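You operate a simulated robot arm through the tools that you are given. There is no shell and no other tool. Be economical: measure what you need, move in short steps, check, and stop when the job is done.

You are at the controls of a simulated two-armed robot. One attempt, no reset.

Task
The fourth motor's guard is open: switch off, shut the guard, and give the motor a trial run.
Fine: it must turn at least five seconds in all; switch it off after.

It is judged by the outcome, as a careful person would: the job done as asked, and still so three seconds after it is handed in. It fails if anything else is knocked over, pushed out of place, dropped, spilled or broken.

Robot
Two 7-joint arms with two-finger parallel grippers on one trunk, on a base that drives. Base frame: it is fixed to the floor where the robot stands at the start and does not move with it; the origin is under the middle of the robot, x ahead of it, y to its left, z up. Readings come in m, rad, newtons and seconds.
The left shoulder is at the start at [0.071, 0.156, 1.205], the right one opposite. Places, roughly: first motor switch [0.6, 2.1, 1.3]; fourth motor [0.8, 0, 1.4]; fourth motor guard [0.6, 0.1, 1.1]; fourth motor switch [0.6, 0, 1.3]; second motor switch [0.6, 1.4, 1.3]; third motor switch [0.6, 0.7, 1.3]. Payload 3.91 kg a hand.
Tool frame (each hand has its own): the origin (TCP) lies between the finger pads and is the grasp point; the fingertips stand 0.03 m ahead of it; z points along the fingers, y is the line along which they close. Largest opening 0.11 m; finger width 0.02, thickness 0.01; the body of the gripper, 0.048 by 0.112 m, starts 0.055 m behind the TCP.
Orientation is that of the tool frame in the base frame, as a unit quaternion [w, x, y, z]. With the fingers straight down and closing along the base's y, the tool's x points along the base's -x, its y along +y and its z along -z.

Tools
- The arms move only by the tool nudge_tool. It takes "left_plan", "right_plan" or both (then of equal length, played together; a hand with none holds still); each is a list that holds one entry, the list of rows, each a list of 7 numbers: the opening, from 0 (shut) to 1 (fully open), then the shift along the tool's x, y, z in m, then the turn, a rotation vector about the tool's x, y, z in rad. In form: [[[hand, x, y, z, ax, ay, az], ...]]. A call has 1 to 12 rows; each row shifts and turns the commanded pose from where the row before left it, along the tool's axes as they then stand. A row lasts 0.2 s, in which the tool goes at most 0.05 m and 0.15 rad; a call with a longer step from one row to the next is refused whole, and so is a gripper value outside its range. A pose out of reach is approached as far as the arm can. The call stops where the force on the tool passes 40 N (or 10 N more than at its start, if that is more) or the arm is blocked; 0.2 s more then pass. Each finger travels about 0.108 m/s and halts on what it meets, pressing with about 22 N; the grip force reading is that of the motor and also rises with nothing between the fingers. The clock runs only during rows and for 0.2 s after the last one: add rows that do not move to give the fingers time. The reply holds the time, the measured pose of the TCP, the force on the tool along the base axes, the opening and the grip force, in the units named above and with some noise, with the torque about the TCP (base axes, N m) and any sound that the robot's microphone picked up.
- Cameras (640 x 400 px; columns grow to the right, rows downward): "scene" is now at [0.143, 0.0058, 1.4713]; the picture's right is [0.06, -1.00, 0.00], its down [-0.19, -0.01, -0.98] and it looks along [0.98, 0.06, -0.19] (base axes); focal length 218 px, centre (320, 200). "left" rides on the left gripper at [0.072, -0.017, -0.103] in its tool frame; the picture's right is [0.23, 0.97, 0.00], its down [-0.76, 0.18, -0.62] and it looks along [-0.61, 0.14, 0.78] (tool axes); focal length 222 px, centre (320, 200). "right" rides on the right gripper at [0.072, 0.017, -0.103] in its tool frame; the picture's right is [-0.23, 0.97, 0.00], its down [-0.76, -0.18, -0.62] and it looks along [-0.61, -0.14, 0.78] (tool axes); focal length 222 px, centre (320, 200). There is no depth. A picture from a camera that has moved, and an enlarged one, comes with that camera's place and axes in the base frame and with its lens.
- snapshot(camera): a new picture of that camera. No time passes.
- lift_body(by): slides the trunk up (or, below 0, down) by that many m; the arms and the scene camera ride with it, the base frame stays. It gives what a move gives, with no picture.
- steer(legs): drives the robot by 1 to 6 legs, each [ahead, left, turn to the left] in m, m and rad, along the robot's own axes; the way and the turn of a leg run together, so that a leg with both is an arc; at most 1.5 m and 3.142 rad a leg. The arms and the cameras ride along, it lands a little off, and it stops where it bumps. It gives what a move gives.
- head_to(pan, tilt): turns the head with the scene camera to pan (to the left, within 1.501 rad either way) and tilt (down, from -0.506 to 1.204), counted from straight ahead of the robot. It gives what a move gives.
- enlarge(camera, box): a new picture of the part [left, top, right, bottom] of that camera's present view, enlarged. No time passes.
- finish_job(): hands the job in; it is judged then, once.

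Go step by step. Nothing tells you exact positions but the pictures and the camera data: compare them with the known pose of the tool, close in by small moves and look again before you grip or let go. The budget is 120 turns and 88 pictures, counting those below and the enlarged ones. Unless the task says otherwise, let go and move clear before handing in, and close with one line.

The tools are called by a JSON object that holds its "name" and its "arguments". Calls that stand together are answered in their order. nudge_tool: Moves the arms, as the interface text tells. Its arguments: {"type":"object","properties":{"left_plan":{"type":"array"},"right_plan":{"type":"array"}},"required":[]} The other tools are called the same way: lift_body (by) slides the trunk up or down; steer (legs) drives the base; head_to (pan, tilt) turns the head that bears the scene camera; snapshot (camera) takes a picture; enlarge (camera, box) takes an enlarged picture of a part of a camera's view; finish_job () hands the job in.

At the start:

```text
clock: 0.0
left_position: [0.8194, 0.381, 1.5732]
left_tool_rot: [0.0, -0.001, 1.0, 0.001]
left_contact_force: [-0.3, 0.6, 0.9]
left_ft_torque: [-0.01, 0.02, 0.01]
left_grip_width: 0.1099
left_finger_force: 0.1
right_position: [0.7238, -0.2993, 1.5715]
right_tool_rot: [0.0, 0.001, 1.0, 0.0]
right_contact_force: [0.2, -0.7, 0.3]
right_ft_torque: [-0.02, 0.01, -0.02]
right_grip_width: 0.1099
right_finger_force: 0.0
trunk travel left (down, up): [-0.65, 0.29]
robot x, y, heading: [-0.0045, 0.0001, -0.001]
head pan, tilt: [0.063, 0.188]
```

scene: 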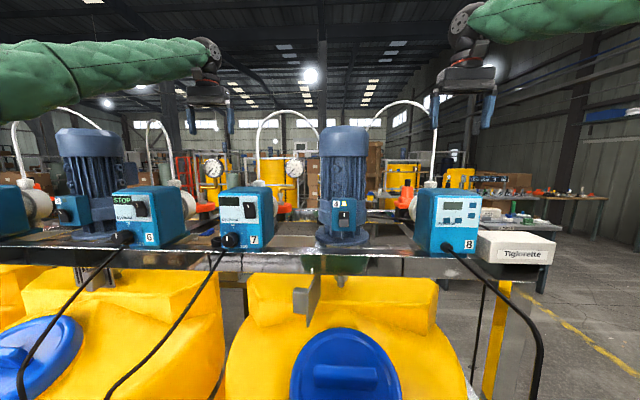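
right: 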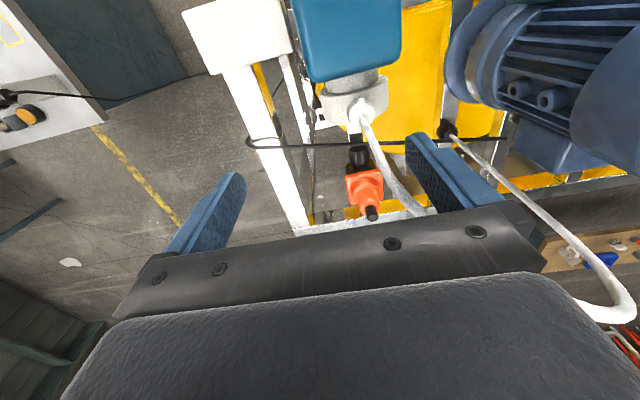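
left: 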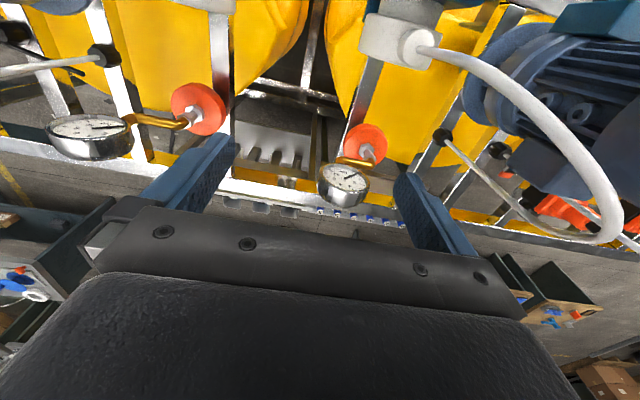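

I see the fourth motor in the middle with a switch box on it, and something like an open guard hanging below the rail. I'll look closer at both.

{"name": "enlarge", "arguments": {"camera": "scene", "box": [300, 180, 390, 250]}}

{"name": "enlarge", "arguments": {"camera": "scene", "box": [240, 220, 400, 340]}}

{"name": "head_to", "arguments": {"pan": 0.0, "tilt": 0.6}}

```text
5.71 times, centred on (345, 215) of scene
camera zoom: at [0.143, 0.0058, 1.4713], right [0.06, -1.0, 0.0], down [-0.19, -0.01, -0.98], along [0.98, 0.06, -0.19], focal length 1246 px, centre (177, 114)
```

zoom: 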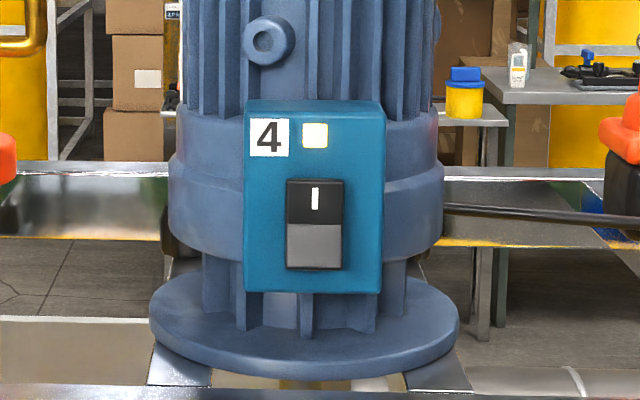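

```text
3.33 times, centred on (320, 280) of scene
camera zoom: at [0.143, 0.0058, 1.4713], right [0.06, -1.0, 0.0], down [-0.19, -0.01, -0.98], along [0.98, 0.06, -0.19], focal length 727 px, centre (320, -67)
```

zoom: 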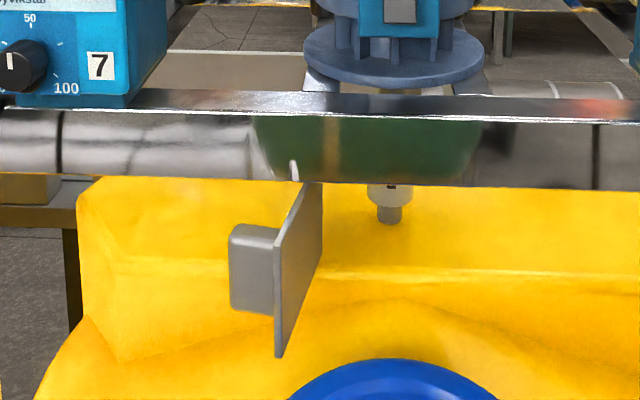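

```text
clock: 0.9
left_position: [0.82, 0.3816, 1.574]
left_tool_rot: [0.0, 0.0, 1.0, -0.001]
left_contact_force: [-0.3, -0.6, 0.6]
left_ft_torque: [-0.02, 0.01, -0.02]
left_grip_width: 0.1102
left_finger_force: 0.0
right_position: [0.7245, -0.2991, 1.5721]
right_tool_rot: [0.0, 0.001, 1.0, 0.0]
right_contact_force: [0.4, -0.2, -0.4]
right_ft_torque: [0.0, 0.01, -0.01]
right_grip_width: 0.1101
right_finger_force: 0.1
trunk travel left (down, up): [-0.65, 0.29]
robot x, y, heading: [-0.0014, -0.0028, -0.001]
head pan, tilt: [0.0, 0.6]
```

The fourth switch is a rocker with "I" at the top. The guard is a plate hinged at its far edge, with a handle on its left face. I'll look at it from the new head angle.

{"name": "snapshot", "arguments": {"camera": "scene"}}

{"name": "enlarge", "arguments": {"camera": "scene", "box": [250, 60, 410, 160]}}

```text
82 pictures are left
camera scene: at [0.1385, 0.0, 1.4334], right [0.0, -1.0, 0.0], down [-0.56, 0.0, -0.83], along [0.83, 0.0, -0.56], focal length 218 px, centre (320, 200)
```

scene: 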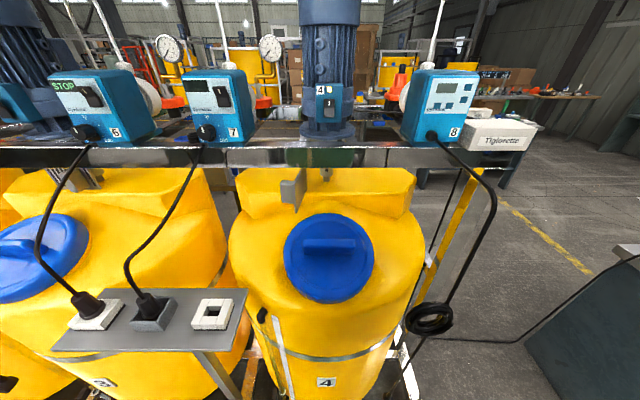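

```text
4.00 times, centred on (330, 110) of scene
camera zoom: at [0.1385, 0.0, 1.4334], right [0.0, -1.0, 0.0], down [-0.56, 0.0, -0.83], along [0.83, 0.0, -0.56], focal length 872 px, centre (280, 560)
```

zoom: 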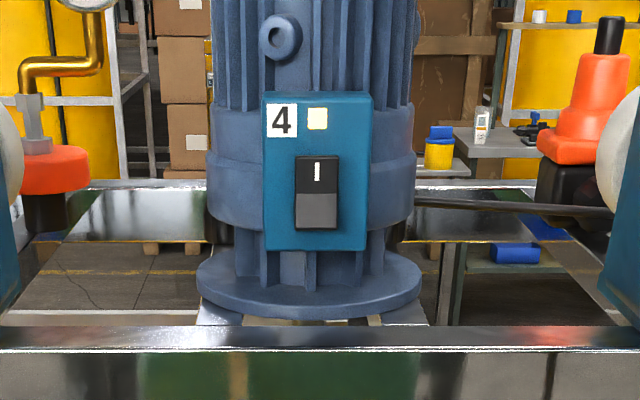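

Triangulated so far: switch about [0.59, −0.02, 1.345]. I'll back off to give the arms room for forward-pointing tools, then look again.

{"name": "steer", "arguments": {"legs": [[-0.35, 0, 0]]}}

{"name": "head_to", "arguments": {"pan": 0.0, "tilt": 0.3}}

{"name": "snapshot", "arguments": {"camera": "scene"}}

```text
clock: 3.1
left_position: [0.4695, 0.3839, 1.5739]
left_tool_rot: [0.0, -0.001, 1.0, 0.001]
left_contact_force: [-0.8, -0.7, -0.2]
left_ft_torque: [-0.01, -0.01, -0.01]
left_grip_width: 0.11
left_finger_force: 0.1
right_position: [0.3729, -0.2998, 1.5711]
right_tool_rot: [0.0, 0.001, 1.0, 0.0]
right_contact_force: [-0.2, -1.2, -0.4]
right_ft_torque: [-0.01, 0.03, 0.03]
right_grip_width: 0.1101
right_finger_force: 0.1
trunk travel left (down, up): [-0.65, 0.29]
robot x, y, heading: [-0.3494, 0.0006, 0.004]
head pan, tilt: [0.0, 0.6]
```

```text
clock: 4.0
left_position: [0.4684, 0.3828, 1.5735]
left_tool_rot: [0.0, -0.001, 1.0, 0.0]
left_contact_force: [-0.1, 0.2, -0.9]
left_ft_torque: [-0.03, 0.0, -0.03]
left_grip_width: 0.1101
left_finger_force: 0.1
right_position: [0.3724, -0.2994, 1.5714]
right_tool_rot: [0.0, -0.001, 1.0, 0.0]
right_contact_force: [0.2, -0.6, -0.1]
right_ft_torque: [-0.02, 0.0, -0.01]
right_grip_width: 0.11
right_finger_force: 0.1
trunk travel left (down, up): [-0.65, 0.29]
robot x, y, heading: [-0.3499, 0.0002, 0.003]
head pan, tilt: [0.0, 0.3]
```

```text
80 pictures are left
camera scene: at [-0.2073, 0.0, 1.4608], right [0.0, -1.0, 0.0], down [-0.3, 0.0, -0.95], along [0.95, 0.0, -0.3], focal length 218 px, centre (320, 200)
```

scene: 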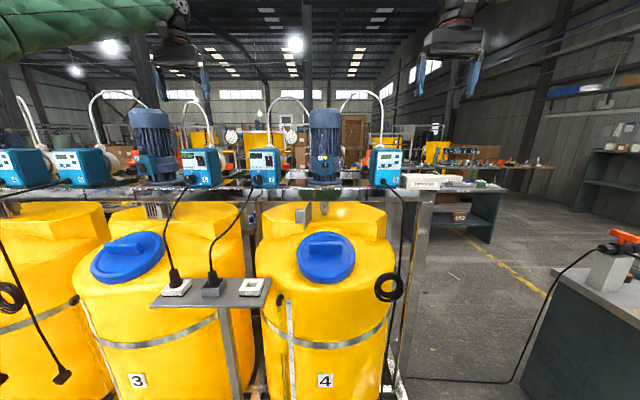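

Now I'll lower the trunk for a vertical baseline, and zoom in on the guard and switch.

{"name": "enlarge", "arguments": {"camera": "scene", "box": [280, 140, 360, 240]}}

{"name": "lift_body", "arguments": {"by": -0.2}}

{"name": "enlarge", "arguments": {"camera": "scene", "box": [270, 110, 380, 180]}}

```text
4.00 times, centred on (320, 190) of scene
camera zoom: at [-0.2073, 0.0, 1.4608], right [0.0, -1.0, 0.0], down [-0.3, 0.0, -0.95], along [0.95, 0.0, -0.3], focal length 872 px, centre (320, 240)
```

zoom: 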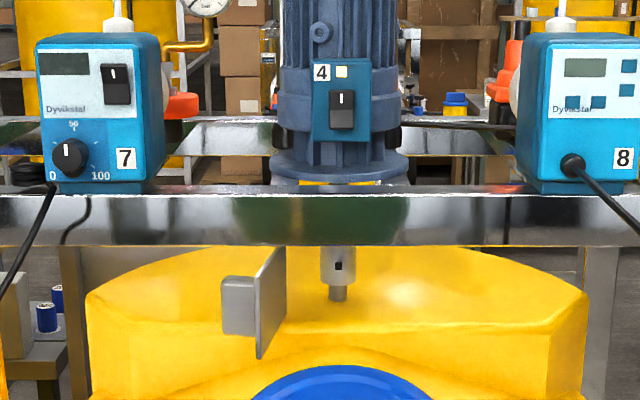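

```text
clock: 6.1
left_position: [0.4682, 0.381, 1.3752]
left_tool_rot: [0.001, -0.002, 1.0, -0.001]
left_contact_force: [0.2, -0.1, 0.5]
left_ft_torque: [-0.05, 0.04, 0.01]
left_grip_width: 0.1103
left_finger_force: 0.1
right_position: [0.3733, -0.2983, 1.3715]
right_tool_rot: [0.0, 0.0, 1.0, 0.0]
right_contact_force: [0.7, -0.1, -0.6]
right_ft_torque: [0.04, 0.02, 0.01]
right_grip_width: 0.1097
right_finger_force: 0.0
trunk travel left (down, up): [-0.45, 0.49]
robot x, y, heading: [-0.3494, -0.0014, -0.0]
head pan, tilt: [0.0, 0.3]
```

```text
5.71 times, centred on (325, 145) of scene
camera zoom: at [-0.2072, 0.0, 1.2609], right [0.0, -1.0, 0.0], down [-0.3, 0.0, -0.96], along [0.96, 0.0, -0.3], focal length 1246 px, centre (291, 514)
```

zoom: 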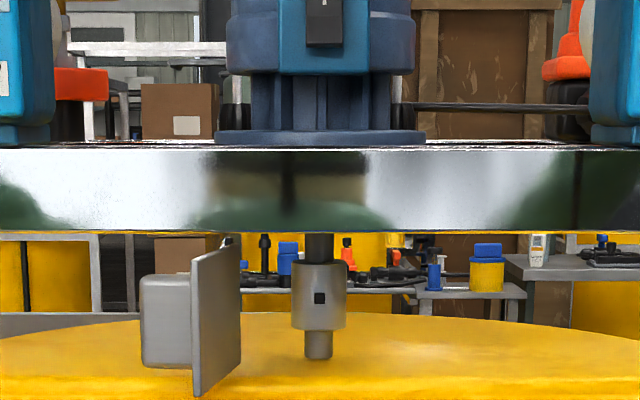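

Estimates: rocker centre ≈ [0.637, −0.02, 1.332]; guard hinge ≈ [0.632, 0.035], free edge ≈ [0.56, 0.06], z 1.10–1.18, with the handle on its +y side and the shaft behind at y ≈ −0.017. I'll turn both tools forward with the fingers shut.

{"name": "nudge_tool", "arguments": {"left_plan": [[[0, 0, 0, 0, 0, -0.15, 0], [0, 0, 0, 0, 0, -0.15, 0], [0, 0, 0, 0, 0, -0.15, 0], [0, 0, 0, 0, 0, -0.15, 0], [0, 0, 0, 0, 0, -0.15, 0], [0, 0, 0, 0, 0, -0.15, 0], [0, 0, 0, 0, 0, -0.15, 0], [0, 0, 0, 0, 0, -0.15, 0], [0, 0, 0, 0, 0, -0.15, 0], [0, 0, 0, 0, 0, -0.15, 0], [0, 0, 0, 0, 0, -0.07, 0], [0, 0, 0, 0, 0, 0, 0]]], "right_plan": [[[0, 0, 0, 0, 0, -0.15, 0], [0, 0, 0, 0, 0, -0.15, 0], [0, 0, 0, 0, 0, -0.15, 0], [0, 0, 0, 0, 0, -0.15, 0], [0, 0, 0, 0, 0, -0.15, 0], [0, 0, 0, 0, 0, -0.15, 0], [0, 0, 0, 0, 0, -0.15, 0], [0, 0, 0, 0, 0, -0.15, 0], [0, 0, 0, 0, 0, -0.15, 0], [0, 0, 0, 0, 0, -0.15, 0], [0, 0, 0, 0, 0, -0.07, 0], [0, 0, 0, 0, 0, 0, 0]]]}}

{"name": "snapshot", "arguments": {"camera": "scene"}}

{"name": "snapshot", "arguments": {"camera": "right"}}

```text
clock: 8.7
left_position: [0.469, 0.3827, 1.3745]
left_tool_rot: [0.706, -0.001, 0.708, 0.001]
left_contact_force: [1.2, 0.1, 0.3]
left_ft_torque: [0.0, 0.01, 0.01]
left_grip_width: 0.0
left_finger_force: 21.8
right_position: [0.3739, -0.2993, 1.3719]
right_tool_rot: [0.708, -0.001, 0.707, 0.0]
right_contact_force: [0.0, -0.3, 0.3]
right_ft_torque: [0.0, -0.01, -0.03]
right_grip_width: 0.0003
right_finger_force: 22.2
trunk travel left (down, up): [-0.45, 0.49]
robot x, y, heading: [-0.3506, -0.0016, 0.001]
head pan, tilt: [0.0, 0.3]
```

```text
77 pictures are left
camera scene: at [-0.2072, 0.0, 1.2608], right [0.0, -1.0, 0.0], down [-0.3, 0.0, -0.96], along [0.96, 0.0, -0.3], focal length 218 px, centre (320, 200)
```

scene: 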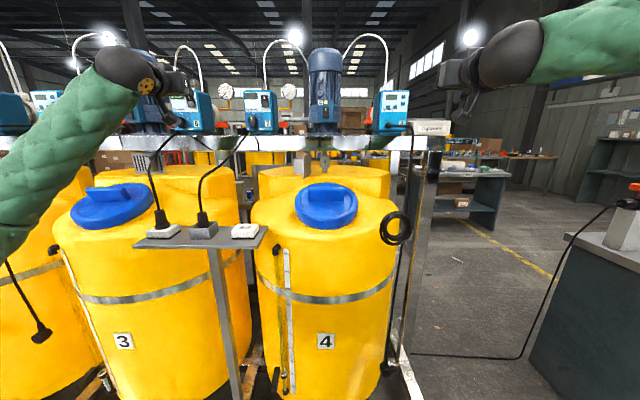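

```text
76 pictures are left
camera right: at [0.269, -0.2819, 1.2989], right [0.0, 0.97, 0.23], down [-0.62, -0.18, 0.76], along [0.78, -0.14, 0.61], focal length 222 px, centre (320, 200)
```

right: 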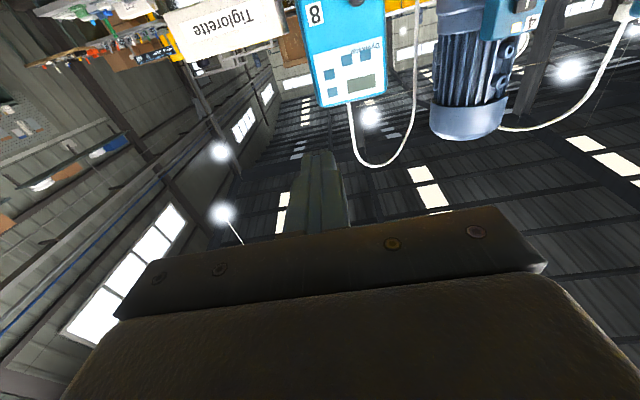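

The tools now point forward. I'll raise the trunk so the scene camera looks down on the switch, then bring the right hand in front of the rocker.

{"name": "lift_body", "arguments": {"by": 0.2}}

{"name": "nudge_tool", "arguments": {"right_plan": [[[0, 0.036, 0.03, 0, 0, 0, 0], [0, 0.036, 0.03, 0, 0, 0, 0], [0, 0.036, 0.03, 0, 0, 0, 0], [0, 0.036, 0.03, 0, 0, 0, 0], [0, 0.036, 0.03, 0, 0, 0, 0], [0, 0.036, 0.03, 0, 0, 0, 0], [0, 0.036, 0.03, 0, 0, 0, 0], [0, 0, 0.035, 0.03, 0, 0, 0], [0, 0, 0.034, 0.03, 0, 0, 0], [0, 0, 0, 0.04, 0, 0, 0], [0, 0, 0, 0.04, 0, 0, 0], [0, 0, 0, 0.03, 0, 0, 0]]]}}

{"name": "snapshot", "arguments": {"camera": "scene"}}

{"name": "enlarge", "arguments": {"camera": "scene", "box": [280, 150, 370, 210]}}

```text
clock: 10.9
left_position: [0.4698, 0.3827, 1.5733]
left_tool_rot: [0.706, -0.001, 0.708, 0.002]
left_contact_force: [0.1, 0.5, -0.2]
left_ft_torque: [-0.05, -0.02, -0.01]
left_grip_width: 0.0
left_finger_force: 22.0
right_position: [0.3734, -0.2992, 1.5703]
right_tool_rot: [0.707, 0.0, 0.708, 0.0]
right_contact_force: [-1.0, -0.2, 0.9]
right_ft_torque: [0.01, 0.03, 0.02]
right_grip_width: 0.0
right_finger_force: 21.5
trunk travel left (down, up): [-0.65, 0.29]
robot x, y, heading: [-0.3517, 0.0012, -0.003]
head pan, tilt: [0.0, 0.3]
```

```text
clock: 13.5
left_position: [0.4703, 0.3818, 1.5727]
left_tool_rot: [0.706, -0.001, 0.709, 0.001]
left_contact_force: [0.5, 1.1, -0.6]
left_ft_torque: [0.0, -0.01, 0.03]
left_grip_width: 0.0
left_finger_force: 22.2
right_position: [0.5354, -0.0478, 1.3234]
right_tool_rot: [0.706, -0.002, 0.708, 0.002]
right_contact_force: [0.4, 0.2, 0.3]
right_ft_torque: [0.03, -0.01, 0.02]
right_grip_width: 0.0003
right_finger_force: 22.4
right hand out of reach, approached as far as the arm can: row 10, 11, 12
trunk travel left (down, up): [-0.65, 0.29]
robot x, y, heading: [-0.3518, -0.0011, 0.003]
head pan, tilt: [0.0, 0.3]
```

```text
75 pictures are left
camera scene: at [-0.2057, -0.0002, 1.4606], right [0.0, -1.0, 0.0], down [-0.3, 0.0, -0.95], along [0.95, 0.0, -0.3], focal length 218 px, centre (320, 200)
```

scene: 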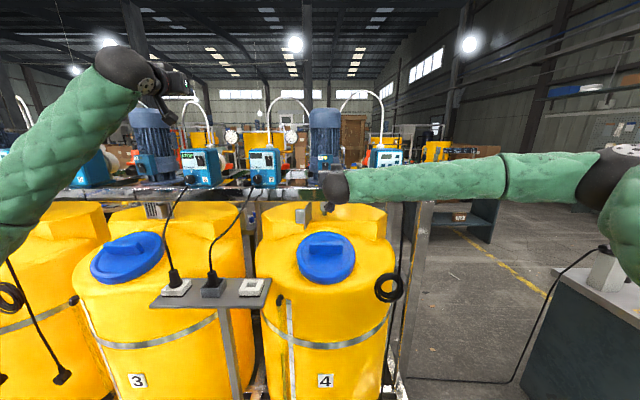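

```text
6.67 times, centred on (325, 180) of scene
camera zoom: at [-0.2057, -0.0002, 1.4606], right [0.0, -1.0, 0.0], down [-0.3, 0.0, -0.95], along [0.95, 0.0, -0.3], focal length 1453 px, centre (287, 333)
```

zoom: 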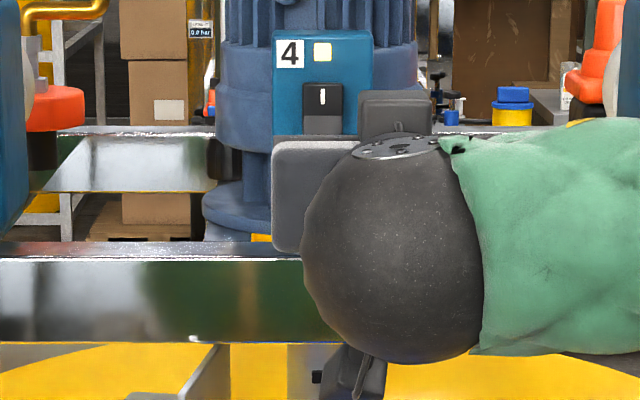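

The right arm is at its reach limit. I'll retract the hand and drive 0.2 m closer.

{"name": "nudge_tool", "arguments": {"right_plan": [[[0, 0, 0, -0.05, 0, 0, 0], [0, 0, 0, -0.05, 0, 0, 0], [0, 0, 0, -0.05, 0, 0, 0], [0, 0, 0, -0.05, 0, 0, 0], [0, 0, 0, -0.05, 0, 0, 0], [0, 0, 0, 0, 0, 0, 0]]], "left_plan": [[[0, 0, 0, -0.05, 0, 0, 0], [0, 0, 0, -0.05, 0, 0, 0], [0, 0, 0, -0.05, 0, 0, 0], [0, 0, 0, -0.05, 0, 0, 0], [0, 0, 0, 0, 0, 0, 0], [0, 0, 0, 0, 0, 0, 0]]]}}

{"name": "steer", "arguments": {"legs": [[0.18, 0, 0]]}}

{"name": "snapshot", "arguments": {"camera": "scene"}}

```text
clock: 14.9
left_position: [0.2707, 0.3821, 1.5721]
left_tool_rot: [0.706, -0.001, 0.708, 0.001]
left_contact_force: [0.1, 0.2, 0.2]
left_ft_torque: [0.01, -0.02, 0.0]
left_grip_width: 0.0001
left_finger_force: 21.8
right_position: [0.2855, -0.0461, 1.3239]
right_tool_rot: [0.706, 0.0, 0.708, 0.0]
right_contact_force: [-0.7, 0.7, -0.4]
right_ft_torque: [-0.01, 0.0, -0.01]
right_grip_width: 0.0
right_finger_force: 22.0
trunk travel left (down, up): [-0.65, 0.29]
robot x, y, heading: [-0.352, -0.0006, 0.002]
head pan, tilt: [0.0, 0.3]
```

```text
clock: 16.4
left_position: [0.4537, 0.3787, 1.571]
left_tool_rot: [0.706, 0.001, 0.708, -0.001]
left_contact_force: [0.9, -0.1, -0.1]
left_ft_torque: [-0.01, 0.0, 0.01]
left_grip_width: 0.0
left_finger_force: 21.8
right_position: [0.4682, -0.0506, 1.3245]
right_tool_rot: [0.706, 0.001, 0.708, -0.001]
right_contact_force: [-0.4, 0.4, -0.1]
right_ft_torque: [0.02, 0.02, -0.04]
right_grip_width: 0.0
right_finger_force: 21.7
trunk travel left (down, up): [-0.65, 0.29]
robot x, y, heading: [-0.1706, 0.0001, -0.004]
head pan, tilt: [0.0, 0.3]
```

```text
73 pictures are left
camera scene: at [-0.0239, -0.0004, 1.4607], right [0.0, -1.0, 0.0], down [-0.3, 0.0, -0.95], along [0.95, 0.0, -0.3], focal length 218 px, centre (320, 200)
```

scene: 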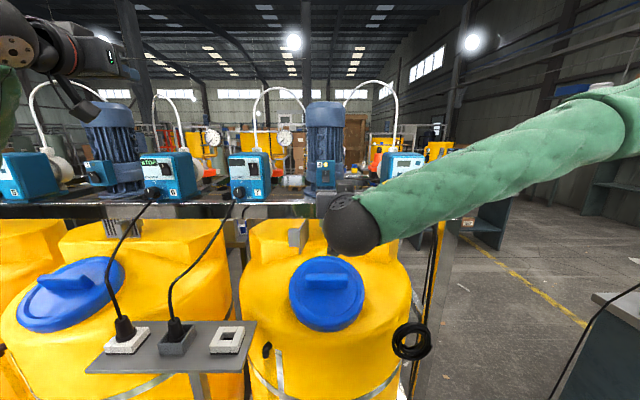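

Next I'll align with the lower rocker half, still short of it.

{"name": "nudge_tool", "arguments": {"right_plan": [[[0, 0.006, 0.03, 0, 0, 0, 0], [0, 0, 0, 0.04, 0, 0, 0], [0, 0, 0, 0.04, 0, 0, 0], [0, 0, 0, 0, 0, 0, 0]]]}}

{"name": "enlarge", "arguments": {"camera": "scene", "box": [280, 145, 370, 205]}}

{"name": "snapshot", "arguments": {"camera": "right"}}

```text
clock: 17.4
left_position: [0.4538, 0.379, 1.5718]
left_tool_rot: [0.705, 0.001, 0.709, 0.0]
left_contact_force: [0.9, 0.4, 0.7]
left_ft_torque: [-0.02, 0.01, 0.03]
left_grip_width: 0.0
left_finger_force: 21.9
right_position: [0.5484, -0.022, 1.3184]
right_tool_rot: [0.706, 0.001, 0.708, -0.001]
right_contact_force: [-0.7, -0.2, 0.4]
right_ft_torque: [-0.01, 0.02, -0.03]
right_grip_width: 0.0001
right_finger_force: 22.2
trunk travel left (down, up): [-0.65, 0.29]
robot x, y, heading: [-0.1691, -0.0017, 0.0]
head pan, tilt: [0.0, 0.3]
```

```text
6.67 times, centred on (325, 175) of scene
camera zoom: at [-0.0245, -0.0008, 1.4607], right [0.0, -1.0, 0.0], down [-0.3, 0.0, -0.95], along [0.95, 0.0, -0.3], focal length 1453 px, centre (287, 367)
```

zoom: 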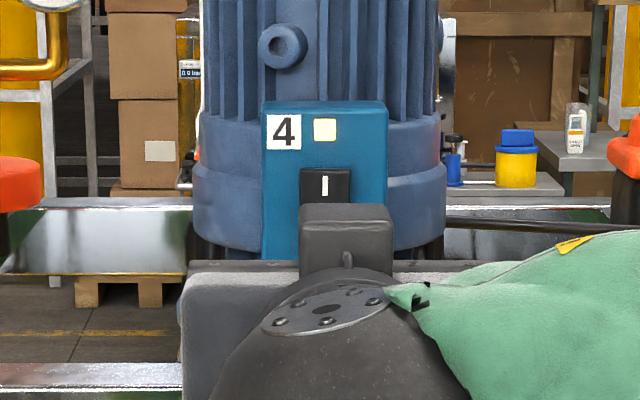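

```text
71 pictures are left
camera right: at [0.4436, -0.0045, 1.2454], right [0.0, 0.97, 0.23], down [-0.62, -0.18, 0.76], along [0.78, -0.14, 0.61], focal length 222 px, centre (320, 200)
```

right: 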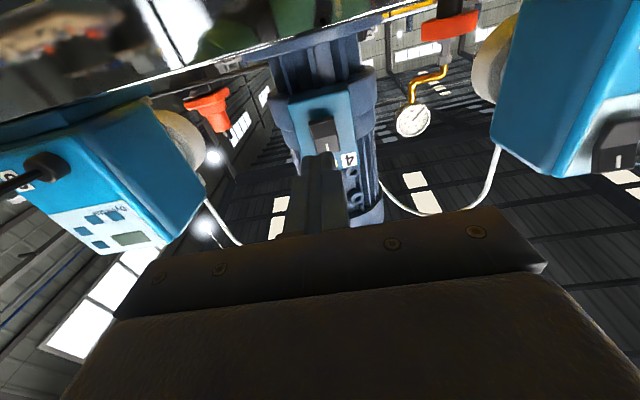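

{"name": "enlarge", "arguments": {"camera": "right", "box": [280, 80, 380, 180]}}

```text
4.00 times, centred on (330, 130) of right
camera zoom: at [0.4436, -0.0045, 1.2454], right [0.0, 0.97, 0.23], down [-0.62, -0.18, 0.76], along [0.78, -0.14, 0.61], focal length 888 px, centre (280, 480)
```

zoom: 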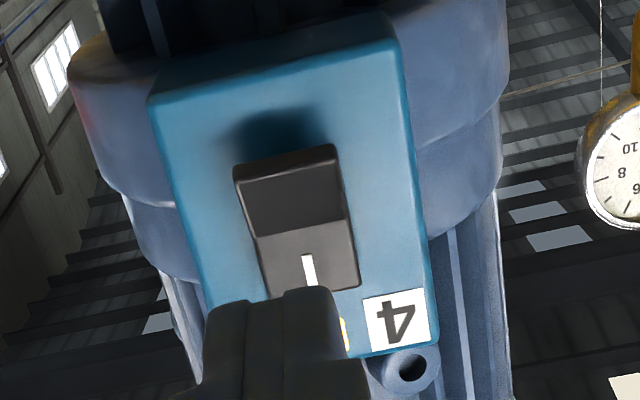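

From below the lower half stands proud (the "I" side is pressed in, so it's on), at about [0.637, −0.018, 1.320]. I'll press the lower half.

{"name": "nudge_tool", "arguments": {"right_plan": [[[0, 0.003, 0.003, 0.02, 0, 0, 0], [0, 0, 0, 0.02, 0, 0, 0], [0, 0, 0, 0.007, 0, 0, 0], [0, 0, 0, 0.005, 0, 0, 0], [0, 0, 0, 0.005, 0, 0, 0], [0, 0, 0, 0, 0, 0, 0]]]}}

{"name": "enlarge", "arguments": {"camera": "right", "box": [270, 50, 390, 170]}}

```text
clock: 18.8
left_position: [0.4523, 0.3797, 1.5717]
left_tool_rot: [0.706, 0.002, 0.709, -0.002]
left_contact_force: [-0.5, -0.2, 0.1]
left_ft_torque: [0.0, 0.0, 0.02]
left_grip_width: 0.0
left_finger_force: 21.6
right_position: [0.604, -0.0209, 1.3156]
right_tool_rot: [0.706, 0.001, 0.708, -0.001]
right_contact_force: [0.0, 0.2, -0.5]
right_ft_torque: [-0.02, 0.04, 0.0]
right_grip_width: 0.0
right_finger_force: 22.1
right hand out of reach, approached as far as the arm can: row 4
trunk travel left (down, up): [-0.65, 0.29]
robot x, y, heading: [-0.1683, -0.0002, 0.001]
head pan, tilt: [0.0, 0.3]
```

```text
3.33 times, centred on (330, 110) of right
camera zoom: at [0.5005, -0.0035, 1.2434], right [0.0, 0.97, 0.23], down [-0.62, -0.18, 0.76], along [0.78, -0.14, 0.61], focal length 740 px, centre (287, 500)
```

zoom: 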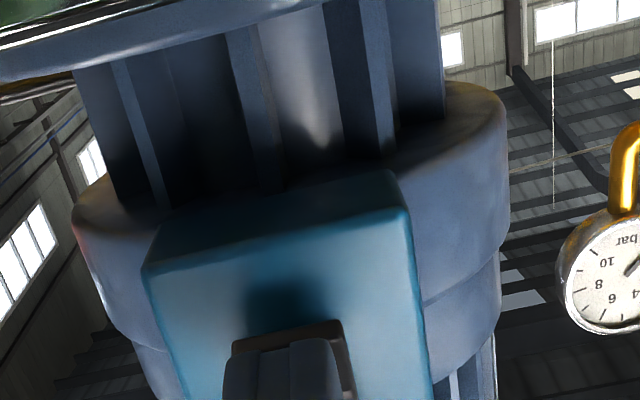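

Nearly touching, with no force yet. I'll continue in small steps.

{"name": "nudge_tool", "arguments": {"right_plan": [[[0, 0, 0, 0.004, 0, 0, 0], [0, 0, 0, 0.004, 0, 0, 0], [0, 0, 0, 0.004, 0, 0, 0], [0, 0, 0, 0.004, 0, 0, 0]]]}}

```text
clock: 19.8
left_position: [0.4505, 0.3803, 1.5728]
left_tool_rot: [0.706, 0.001, 0.708, -0.001]
left_contact_force: [-0.6, 0.1, 1.0]
left_ft_torque: [-0.02, 0.01, 0.0]
left_grip_width: 0.0002
left_finger_force: 21.8
right_position: [0.616, -0.0243, 1.3172]
right_tool_rot: [0.707, 0.0, 0.707, 0.0]
right_contact_force: [-20.1, -1.7, -6.5]
right_ft_torque: [0.06, 0.01, -0.02]
right_grip_width: 0.0001
right_finger_force: 22.4
right hand out of reach, approached as far as the arm can: row 4
trunk travel left (down, up): [-0.65, 0.29]
robot x, y, heading: [-0.1666, -0.0001, 0.0]
head pan, tilt: [0.0, 0.3]
```

20 N at contact. I'll back off and see whether the rocker flipped.

{"name": "nudge_tool", "arguments": {"right_plan": [[[0, 0, 0, -0.03, 0, 0, 0], [0, 0, 0, -0.04, 0, 0, 0], [0, 0, 0, 0, 0, 0, 0]]]}}

{"name": "enlarge", "arguments": {"camera": "right", "box": [280, 80, 380, 180]}}

{"name": "enlarge", "arguments": {"camera": "scene", "box": [280, 145, 370, 205]}}

```text
clock: 20.6
left_position: [0.4557, 0.3799, 1.572]
left_tool_rot: [0.706, 0.0, 0.708, 0.0]
left_contact_force: [0.0, 0.8, -0.7]
left_ft_torque: [0.0, 0.0, 0.0]
left_grip_width: 0.0
left_finger_force: 21.9
right_position: [0.5509, -0.0229, 1.3158]
right_tool_rot: [0.705, 0.002, 0.709, -0.001]
right_contact_force: [0.9, -0.7, -0.2]
right_ft_torque: [0.0, -0.01, 0.05]
right_grip_width: 0.0
right_finger_force: 22.2
trunk travel left (down, up): [-0.65, 0.29]
robot x, y, heading: [-0.1688, -0.0035, -0.003]
head pan, tilt: [0.0, 0.3]
```

```text
4.00 times, centred on (330, 130) of right
camera zoom: at [0.4467, -0.0051, 1.2435], right [0.0, 0.97, 0.23], down [-0.62, -0.18, 0.76], along [0.78, -0.14, 0.6], focal length 888 px, centre (280, 480)
```

zoom: 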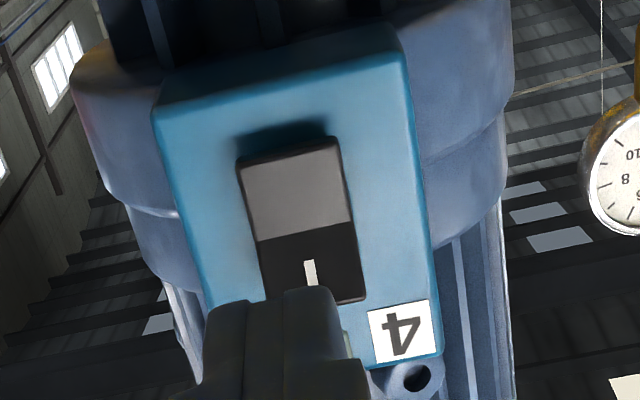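

```text
6.67 times, centred on (325, 175) of scene
camera zoom: at [-0.0237, -0.0006, 1.4606], right [0.0, -1.0, 0.0], down [-0.3, 0.0, -0.95], along [0.95, 0.0, -0.3], focal length 1453 px, centre (287, 367)
```

zoom: 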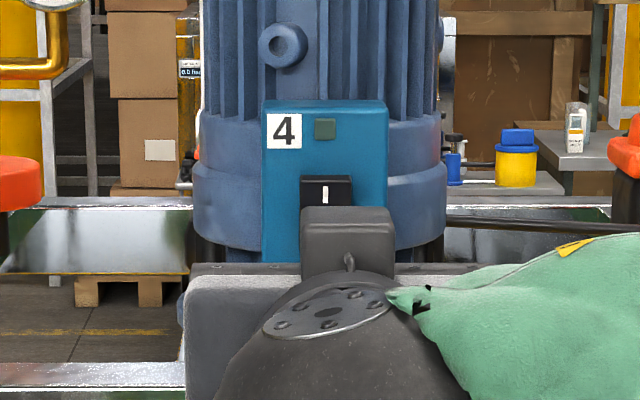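

The rocker flipped and the lamp is out, so the switch is off. Next is the guard: I'll draw the right hand back, pitch it 0.6 rad down, and lower it to the left of the guard, clear of the cord at y > 0.2.

{"name": "nudge_tool", "arguments": {"right_plan": [[[0, 0, 0, -0.05, 0, 0, 0], [0, 0, 0, -0.05, 0, 0, 0], [0, 0, 0, -0.05, 0, 0, 0], [0, 0, 0, 0, 0, 0.15, 0], [0, 0, 0, 0, 0, 0.15, 0], [0, 0, 0, 0, 0, 0.15, 0], [0, 0, 0, 0, 0, 0.15, 0], [0, 0, 0, 0, 0, 0, 0]]]}}

{"name": "nudge_tool", "arguments": {"right_plan": [[[0, 0.0262, 0.0286, 0.018, 0, 0, 0], [0, 0.0262, 0.0286, 0.018, 0, 0, 0], [0, 0.0262, 0.0286, 0.018, 0, 0, 0], [0, 0.0262, 0.0286, 0.018, 0, 0, 0], [0, 0.0262, 0.0286, 0.018, 0, 0, 0], [0, 0, 0, 0, 0, 0, 0]]]}}

{"name": "snapshot", "arguments": {"camera": "scene"}}

{"name": "snapshot", "arguments": {"camera": "right"}}

```text
clock: 22.4
left_position: [0.453, 0.378, 1.5723]
left_tool_rot: [0.706, 0.001, 0.708, -0.001]
left_contact_force: [-0.7, -1.1, -0.8]
left_ft_torque: [-0.04, -0.01, -0.03]
left_grip_width: 0.0002
left_finger_force: 22.6
right_position: [0.4041, -0.0301, 1.3191]
right_tool_rot: [0.465, 0.002, 0.885, -0.001]
right_contact_force: [0.5, -0.2, 0.1]
right_ft_torque: [0.02, 0.04, -0.02]
right_grip_width: 0.0003
right_finger_force: 22.1
right hand out of reach, approached as far as the arm can: row 3
trunk travel left (down, up): [-0.65, 0.29]
robot x, y, heading: [-0.1694, -0.0012, -0.004]
head pan, tilt: [0.0, 0.3]
```

```text
clock: 23.8
left_position: [0.4531, 0.3802, 1.572]
left_tool_rot: [0.706, 0.0, 0.708, -0.001]
left_contact_force: [0.3, 0.3, -0.5]
left_ft_torque: [-0.02, 0.02, -0.03]
left_grip_width: 0.0
left_finger_force: 21.8
right_position: [0.3951, -0.0216, 1.2493]
right_tool_rot: [0.466, 0.001, 0.885, -0.001]
right_contact_force: [-0.6, 0.3, 0.4]
right_ft_torque: [0.02, 0.06, -0.01]
right_grip_width: 0.0
right_finger_force: 22.2
right hand out of reach, approached as far as the arm can: row 1, 2, 3, 4, 5
trunk travel left (down, up): [-0.65, 0.29]
robot x, y, heading: [-0.1706, 0.0001, -0.002]
head pan, tilt: [0.0, 0.3]
```

```text
66 pictures are left
camera scene: at [-0.0247, -0.0002, 1.4607], right [0.0, -1.0, 0.0], down [-0.3, 0.0, -0.95], along [0.95, 0.0, -0.3], focal length 218 px, centre (320, 200)
```

scene: 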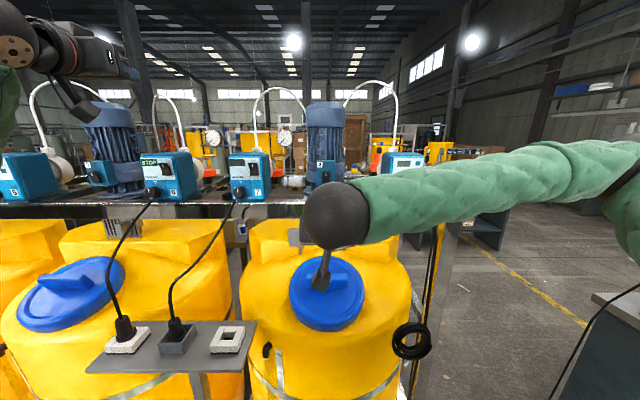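

```text
65 pictures are left
camera right: at [0.2677, -0.0044, 1.248], right [0.13, 0.97, 0.19], down [-0.08, -0.18, 0.98], along [0.99, -0.14, 0.06], focal length 222 px, centre (320, 200)
```

right: 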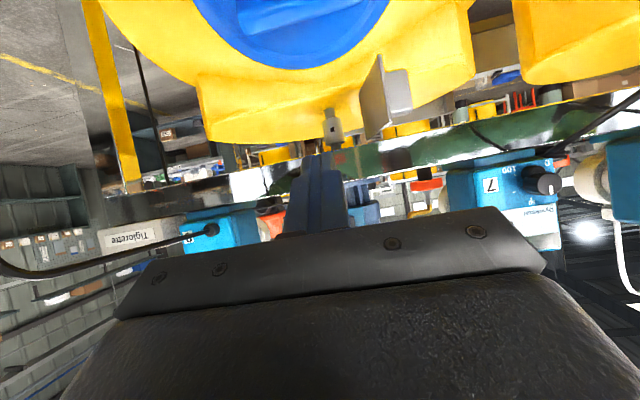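

The right arm is at its limit across the middle, so I'll shift the base 0.22 m left to put the guard and switch on its own side. The hand is clear of the cords at x ≈ 0.4.

{"name": "steer", "arguments": {"legs": [[0, 0.22, 0]]}}

{"name": "nudge_tool", "arguments": {"right_plan": [[[0, 0.015, -0.01, 0.01, 0, 0, 0], [0, 0.015, -0.01, 0.01, 0, 0, 0], [0, 0.015, -0.01, 0.01, 0, 0, 0], [0, 0.015, -0.01, 0.01, 0, 0, 0], [0, 0, 0, 0, 0, 0, 0]]]}}

{"name": "head_to", "arguments": {"pan": -0.25, "tilt": 0.35}}

{"name": "snapshot", "arguments": {"camera": "scene"}}

{"name": "snapshot", "arguments": {"camera": "right"}}

```text
clock: 25.5
left_position: [0.4522, 0.6018, 1.5725]
left_tool_rot: [0.707, 0.0, 0.707, 0.0]
left_contact_force: [0.1, -0.3, -0.2]
left_ft_torque: [0.02, 0.01, -0.02]
left_grip_width: 0.0
left_finger_force: 21.7
right_position: [0.3942, 0.2, 1.2497]
right_tool_rot: [0.466, 0.0, 0.885, -0.001]
right_contact_force: [0.4, 0.4, 0.4]
right_ft_torque: [-0.03, 0.01, -0.01]
right_grip_width: 0.0001
right_finger_force: 22.3
trunk travel left (down, up): [-0.65, 0.29]
robot x, y, heading: [-0.1661, 0.2206, 0.0]
head pan, tilt: [0.0, 0.3]
```

```text
clock: 26.7
left_position: [0.4515, 0.6013, 1.5726]
left_tool_rot: [0.706, 0.0, 0.708, -0.001]
left_contact_force: [0.5, 0.3, 0.5]
left_ft_torque: [-0.04, -0.02, -0.02]
left_grip_width: 0.0
left_finger_force: 22.3
right_position: [0.3983, 0.1627, 1.1801]
right_tool_rot: [0.465, 0.0, 0.885, 0.0]
right_contact_force: [0.0, 0.3, 0.1]
right_ft_torque: [0.02, 0.0, -0.05]
right_grip_width: 0.0
right_finger_force: 22.1
right hand out of reach, approached as far as the arm can: row 4
trunk travel left (down, up): [-0.65, 0.29]
robot x, y, heading: [-0.1672, 0.2218, 0.0]
head pan, tilt: [0.0, 0.3]
```

```text
clock: 27.5
left_position: [0.4529, 0.6015, 1.5718]
left_tool_rot: [0.706, 0.001, 0.708, -0.001]
left_contact_force: [-0.2, -0.2, 0.9]
left_ft_torque: [0.0, -0.01, -0.01]
left_grip_width: 0.0
left_finger_force: 21.9
right_position: [0.3987, 0.1624, 1.1793]
right_tool_rot: [0.465, 0.001, 0.885, -0.001]
right_contact_force: [0.1, 1.1, -0.4]
right_ft_torque: [-0.01, 0.03, 0.01]
right_grip_width: 0.0
right_finger_force: 22.0
trunk travel left (down, up): [-0.65, 0.29]
robot x, y, heading: [-0.1687, 0.2212, -0.004]
head pan, tilt: [-0.25, 0.351]
```

```text
64 pictures are left
camera scene: at [-0.0278, 0.1976, 1.4561], right [-0.25, -0.97, 0.0], down [-0.33, 0.08, -0.94], along [0.91, -0.23, -0.34], focal length 218 px, centre (320, 200)
```

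scene: 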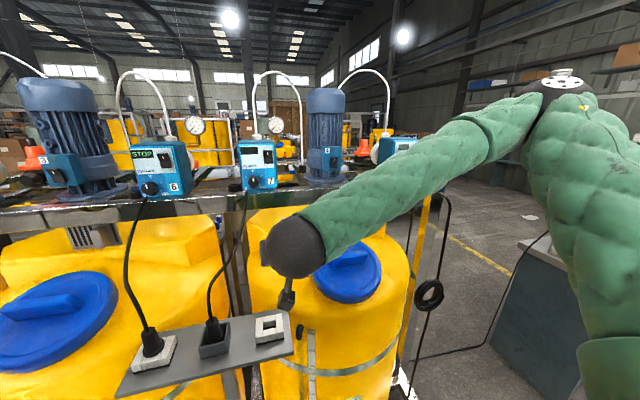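

```text
63 pictures are left
camera right: at [0.2722, 0.1802, 1.1774], right [0.13, 0.97, 0.19], down [-0.08, -0.18, 0.98], along [0.99, -0.14, 0.06], focal length 222 px, centre (320, 200)
```

right: 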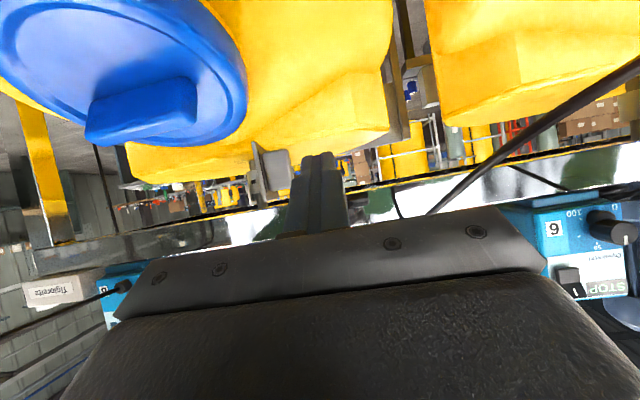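

The tip sits just left of the guard and the cord is well to the left. I'll measure the guard's details from this view.

{"name": "enlarge", "arguments": {"camera": "right", "box": [220, 110, 360, 220]}}

{"name": "enlarge", "arguments": {"camera": "scene", "box": [240, 180, 360, 260]}}

```text
3.64 times, centred on (290, 165) of right
camera zoom: at [0.2722, 0.1802, 1.1774], right [0.13, 0.97, 0.19], down [-0.08, -0.18, 0.98], along [0.99, -0.14, 0.06], focal length 808 px, centre (429, 327)
```

zoom: 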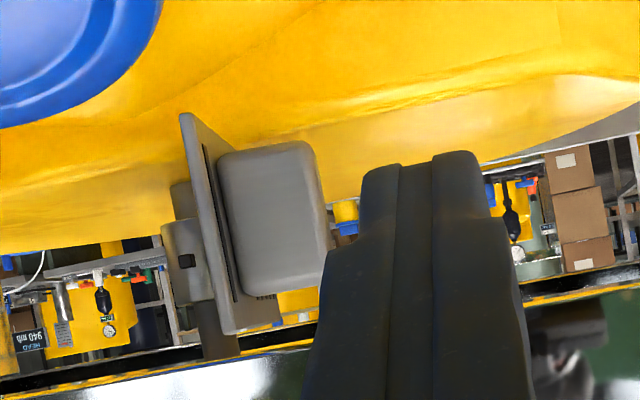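

```text
5.00 times, centred on (300, 220) of scene
camera zoom: at [-0.0278, 0.1976, 1.4561], right [-0.25, -0.97, 0.0], down [-0.33, 0.08, -0.94], along [0.91, -0.23, -0.34], focal length 1090 px, centre (420, 100)
```

zoom: 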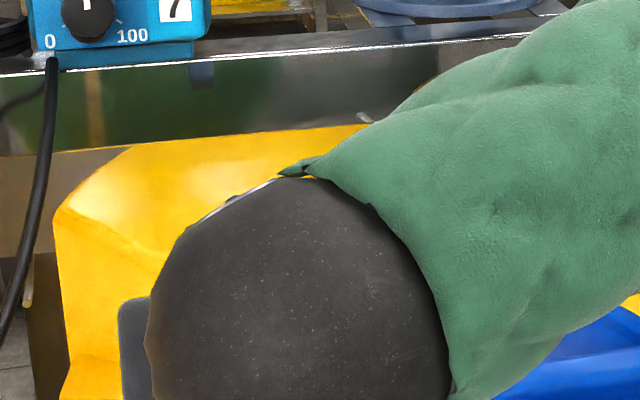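

The handle block spans about y 0.065–0.10 and is centred near z 1.15. I'll bring the tip in beside it on the left.

{"name": "nudge_tool", "arguments": {"right_plan": [[[0, -0.017, -0.0075, 0.0298, 0, 0, 0], [0, -0.017, -0.0075, 0.0298, 0, 0, 0], [0, -0.017, -0.0075, 0.0298, 0, 0, 0], [0, -0.017, -0.0075, 0.0298, 0, 0, 0], [0, -0.017, -0.0075, 0.0298, 0, 0, 0], [0, 0, 0, 0, 0, 0, 0]]]}}

{"name": "snapshot", "arguments": {"camera": "right"}}

{"name": "snapshot", "arguments": {"camera": "scene"}}

```text
clock: 28.9
left_position: [0.4534, 0.6016, 1.5715]
left_tool_rot: [0.707, 0.001, 0.707, -0.001]
left_contact_force: [0.0, -0.2, 0.3]
left_ft_torque: [0.02, 0.02, -0.02]
left_grip_width: 0.0002
left_finger_force: 22.1
right_position: [0.5673, 0.1244, 1.1639]
right_tool_rot: [0.466, 0.0, 0.885, 0.0]
right_contact_force: [0.2, 0.9, 1.0]
right_ft_torque: [-0.02, -0.03, 0.0]
right_grip_width: 0.0
right_finger_force: 21.4
trunk travel left (down, up): [-0.65, 0.29]
robot x, y, heading: [-0.1705, 0.2151, 0.003]
head pan, tilt: [-0.25, 0.351]
```

```text
60 pictures are left
camera right: at [0.4405, 0.1422, 1.1623], right [0.13, 0.97, 0.19], down [-0.08, -0.18, 0.98], along [0.99, -0.14, 0.06], focal length 222 px, centre (320, 200)
```

right: 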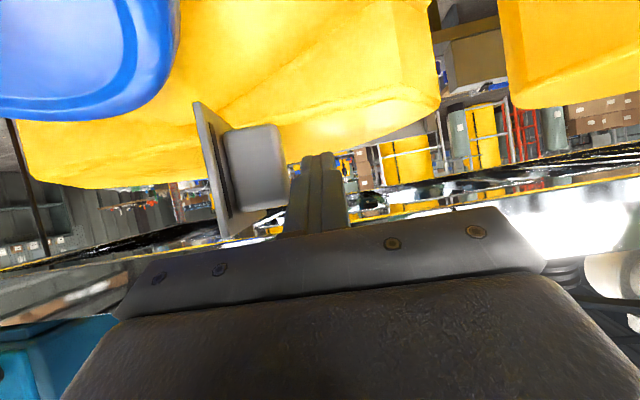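

```text
59 pictures are left
camera scene: at [-0.0286, 0.1978, 1.4562], right [-0.25, -0.97, 0.0], down [-0.33, 0.08, -0.94], along [0.91, -0.23, -0.34], focal length 218 px, centre (320, 200)
```

scene: 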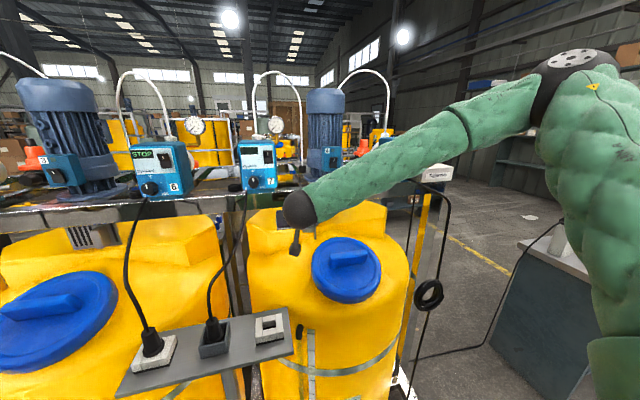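

The handle's front edge is near x ≈ 0.587. I'll advance 2 cm, then push toward −y.

{"name": "nudge_tool", "arguments": {"right_plan": [[[0, -0.0113, 0, 0.0165, 0, 0, 0], [0, 0, -0.02, 0, 0, 0, 0], [0, 0, -0.015, 0, 0, 0, 0], [0, 0, -0.015, 0, 0, 0, 0], [0, 0, 0, 0, 0, 0, 0]]]}}

{"name": "snapshot", "arguments": {"camera": "right"}}

```text
clock: 30.1
left_position: [0.4527, 0.6009, 1.5716]
left_tool_rot: [0.706, 0.0, 0.708, 0.0]
left_contact_force: [0.0, 0.7, 0.3]
left_ft_torque: [-0.02, -0.01, 0.01]
left_grip_width: 0.0002
left_finger_force: 21.6
right_position: [0.5896, 0.076, 1.1642]
right_tool_rot: [0.465, 0.001, 0.885, -0.001]
right_contact_force: [0.7, 0.0, -0.1]
right_ft_torque: [0.02, -0.01, 0.01]
right_grip_width: 0.0001
right_finger_force: 21.7
trunk travel left (down, up): [-0.65, 0.29]
robot x, y, heading: [-0.1677, 0.2177, 0.003]
head pan, tilt: [-0.25, 0.351]
```

```text
58 pictures are left
camera right: at [0.4625, 0.092, 1.1632], right [0.13, 0.97, 0.19], down [-0.08, -0.18, 0.98], along [0.99, -0.14, 0.06], focal length 222 px, centre (320, 200)
```

right: 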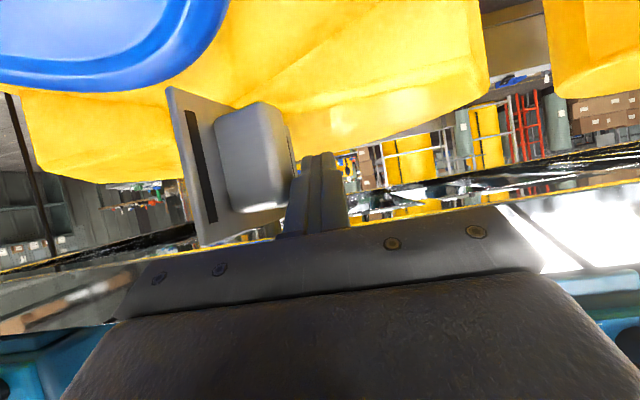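

The guard is turning with little force. Continuing.

{"name": "nudge_tool", "arguments": {"right_plan": [[[0, 0, -0.015, 0, 0, 0, 0], [0, 0, -0.015, 0, 0, 0, 0], [0, 0, -0.015, 0, 0, 0, 0], [0, 0, 0, 0, 0, 0, 0]]]}}

{"name": "snapshot", "arguments": {"camera": "right"}}

```text
clock: 31.1
left_position: [0.4531, 0.6022, 1.5722]
left_tool_rot: [0.706, 0.0, 0.708, 0.0]
left_contact_force: [0.5, -0.1, 0.4]
left_ft_torque: [-0.02, 0.02, -0.01]
left_grip_width: 0.0
left_finger_force: 22.1
right_position: [0.5889, 0.0303, 1.1643]
right_tool_rot: [0.466, 0.0, 0.885, 0.0]
right_contact_force: [0.5, 1.2, -0.3]
right_ft_torque: [0.03, -0.01, 0.0]
right_grip_width: 0.0001
right_finger_force: 22.2
trunk travel left (down, up): [-0.65, 0.29]
robot x, y, heading: [-0.1695, 0.2205, 0.001]
head pan, tilt: [-0.25, 0.351]
```

```text
57 pictures are left
camera right: at [0.463, 0.0467, 1.1622], right [0.13, 0.97, 0.19], down [-0.08, -0.18, 0.98], along [0.99, -0.14, 0.06], focal length 222 px, centre (320, 200)
```

right: 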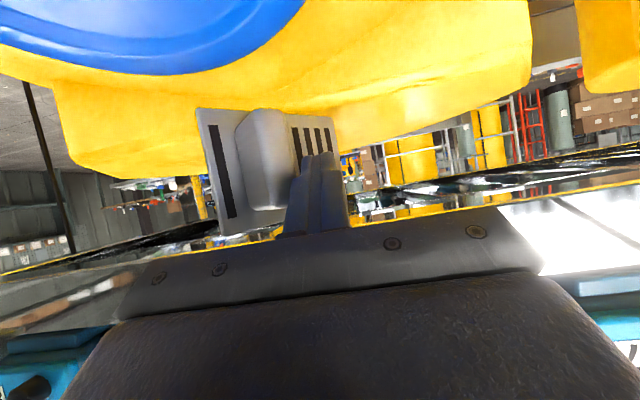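

Well over halfway. A little more −y.

{"name": "nudge_tool", "arguments": {"right_plan": [[[0, 0, -0.012, 0, 0, 0, 0], [0, 0, -0.012, 0, 0, 0, 0], [0, 0, 0, 0, 0, 0, 0]]]}}

{"name": "snapshot", "arguments": {"camera": "right"}}

```text
clock: 31.9
left_position: [0.4517, 0.6012, 1.572]
left_tool_rot: [0.706, -0.001, 0.708, 0.001]
left_contact_force: [-0.3, 0.4, 0.6]
left_ft_torque: [-0.04, 0.02, -0.05]
left_grip_width: 0.0
left_finger_force: 22.4
right_position: [0.5889, 0.0038, 1.1644]
right_tool_rot: [0.465, 0.0, 0.885, -0.001]
right_contact_force: [-0.2, -0.3, -0.4]
right_ft_torque: [-0.04, -0.02, 0.02]
right_grip_width: 0.0
right_finger_force: 21.8
trunk travel left (down, up): [-0.65, 0.29]
robot x, y, heading: [-0.1686, 0.2212, 0.003]
head pan, tilt: [-0.25, 0.351]
```

```text
56 pictures are left
camera right: at [0.4622, 0.0222, 1.1629], right [0.13, 0.97, 0.19], down [-0.08, -0.18, 0.98], along [0.99, -0.14, 0.06], focal length 222 px, centre (320, 200)
```

right: 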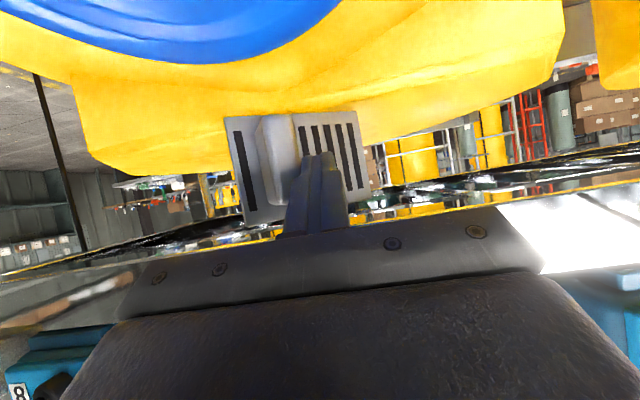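

Nearly shut. I'll back up, move over to the handle's face and push it forward.

{"name": "nudge_tool", "arguments": {"right_plan": [[[0, 0.0226, 0, -0.033, 0, 0, 0], [0, 0.0113, 0, -0.0165, 0, 0, 0], [0, 0, -0.028, 0, 0, 0, 0], [0, 0, 0, 0, 0, 0, 0]]]}}

{"name": "snapshot", "arguments": {"camera": "right"}}

```text
clock: 32.9
left_position: [0.4521, 0.6024, 1.5719]
left_tool_rot: [0.706, -0.001, 0.708, 0.0]
left_contact_force: [0.2, 0.5, 0.2]
left_ft_torque: [0.01, 0.01, -0.01]
left_grip_width: 0.0
left_finger_force: 21.7
right_position: [0.53, -0.0205, 1.1625]
right_tool_rot: [0.466, 0.001, 0.885, -0.001]
right_contact_force: [-0.2, 0.2, -0.6]
right_ft_torque: [0.03, -0.03, 0.02]
right_grip_width: 0.0
right_finger_force: 21.9
trunk travel left (down, up): [-0.65, 0.29]
robot x, y, heading: [-0.1676, 0.2233, 0.003]
head pan, tilt: [-0.25, 0.351]
```

```text
55 pictures are left
camera right: at [0.4029, -0.0033, 1.161], right [0.13, 0.97, 0.19], down [-0.08, -0.18, 0.98], along [0.99, -0.14, 0.06], focal length 222 px, centre (320, 200)
```

right: 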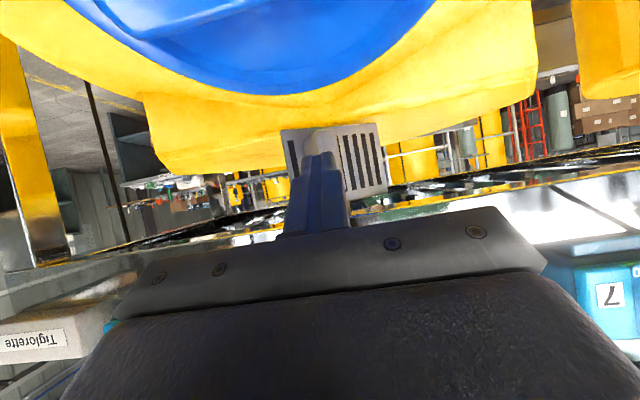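

Lined up with the handle. I'll push forward gently.

{"name": "nudge_tool", "arguments": {"right_plan": [[[0, -0.0113, 0, 0.0165, 0, 0, 0], [0, -0.0056, 0, 0.0083, 0, 0, 0], [0, -0.0056, 0, 0.0083, 0, 0, 0], [0, -0.0034, 0, 0.005, 0, 0, 0], [0, -0.0034, 0, 0.005, 0, 0, 0], [0, -0.0034, 0, 0.005, 0, 0, 0], [0, 0, 0, 0, 0, 0, 0]]]}}

{"name": "snapshot", "arguments": {"camera": "right"}}

```text
clock: 34.1
left_position: [0.455, 0.6007, 1.572]
left_tool_rot: [0.706, 0.001, 0.708, -0.001]
left_contact_force: [0.0, -0.3, -0.2]
left_ft_torque: [0.02, -0.02, 0.0]
left_grip_width: 0.0
left_finger_force: 22.0
right_position: [0.5805, -0.0254, 1.1621]
right_tool_rot: [0.465, 0.004, 0.885, -0.002]
right_contact_force: [-0.9, 0.5, -0.2]
right_ft_torque: [-0.02, -0.02, -0.03]
right_grip_width: 0.0001
right_finger_force: 22.0
trunk travel left (down, up): [-0.65, 0.29]
robot x, y, heading: [-0.1668, 0.2188, -0.005]
head pan, tilt: [-0.25, 0.351]
stopped in row 6 (right hand): the force on the tool passed its limit at 43 N (the readings are from after the stop); the commanded pose is now the measured one
```

```text
54 pictures are left
camera right: at [0.4528, -0.0074, 1.1616], right [0.14, 0.97, 0.19], down [-0.08, -0.18, 0.98], along [0.99, -0.15, 0.05], focal length 222 px, centre (320, 200)
```

right: 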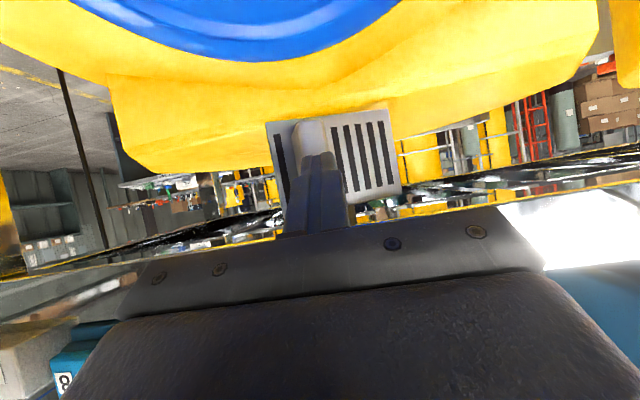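

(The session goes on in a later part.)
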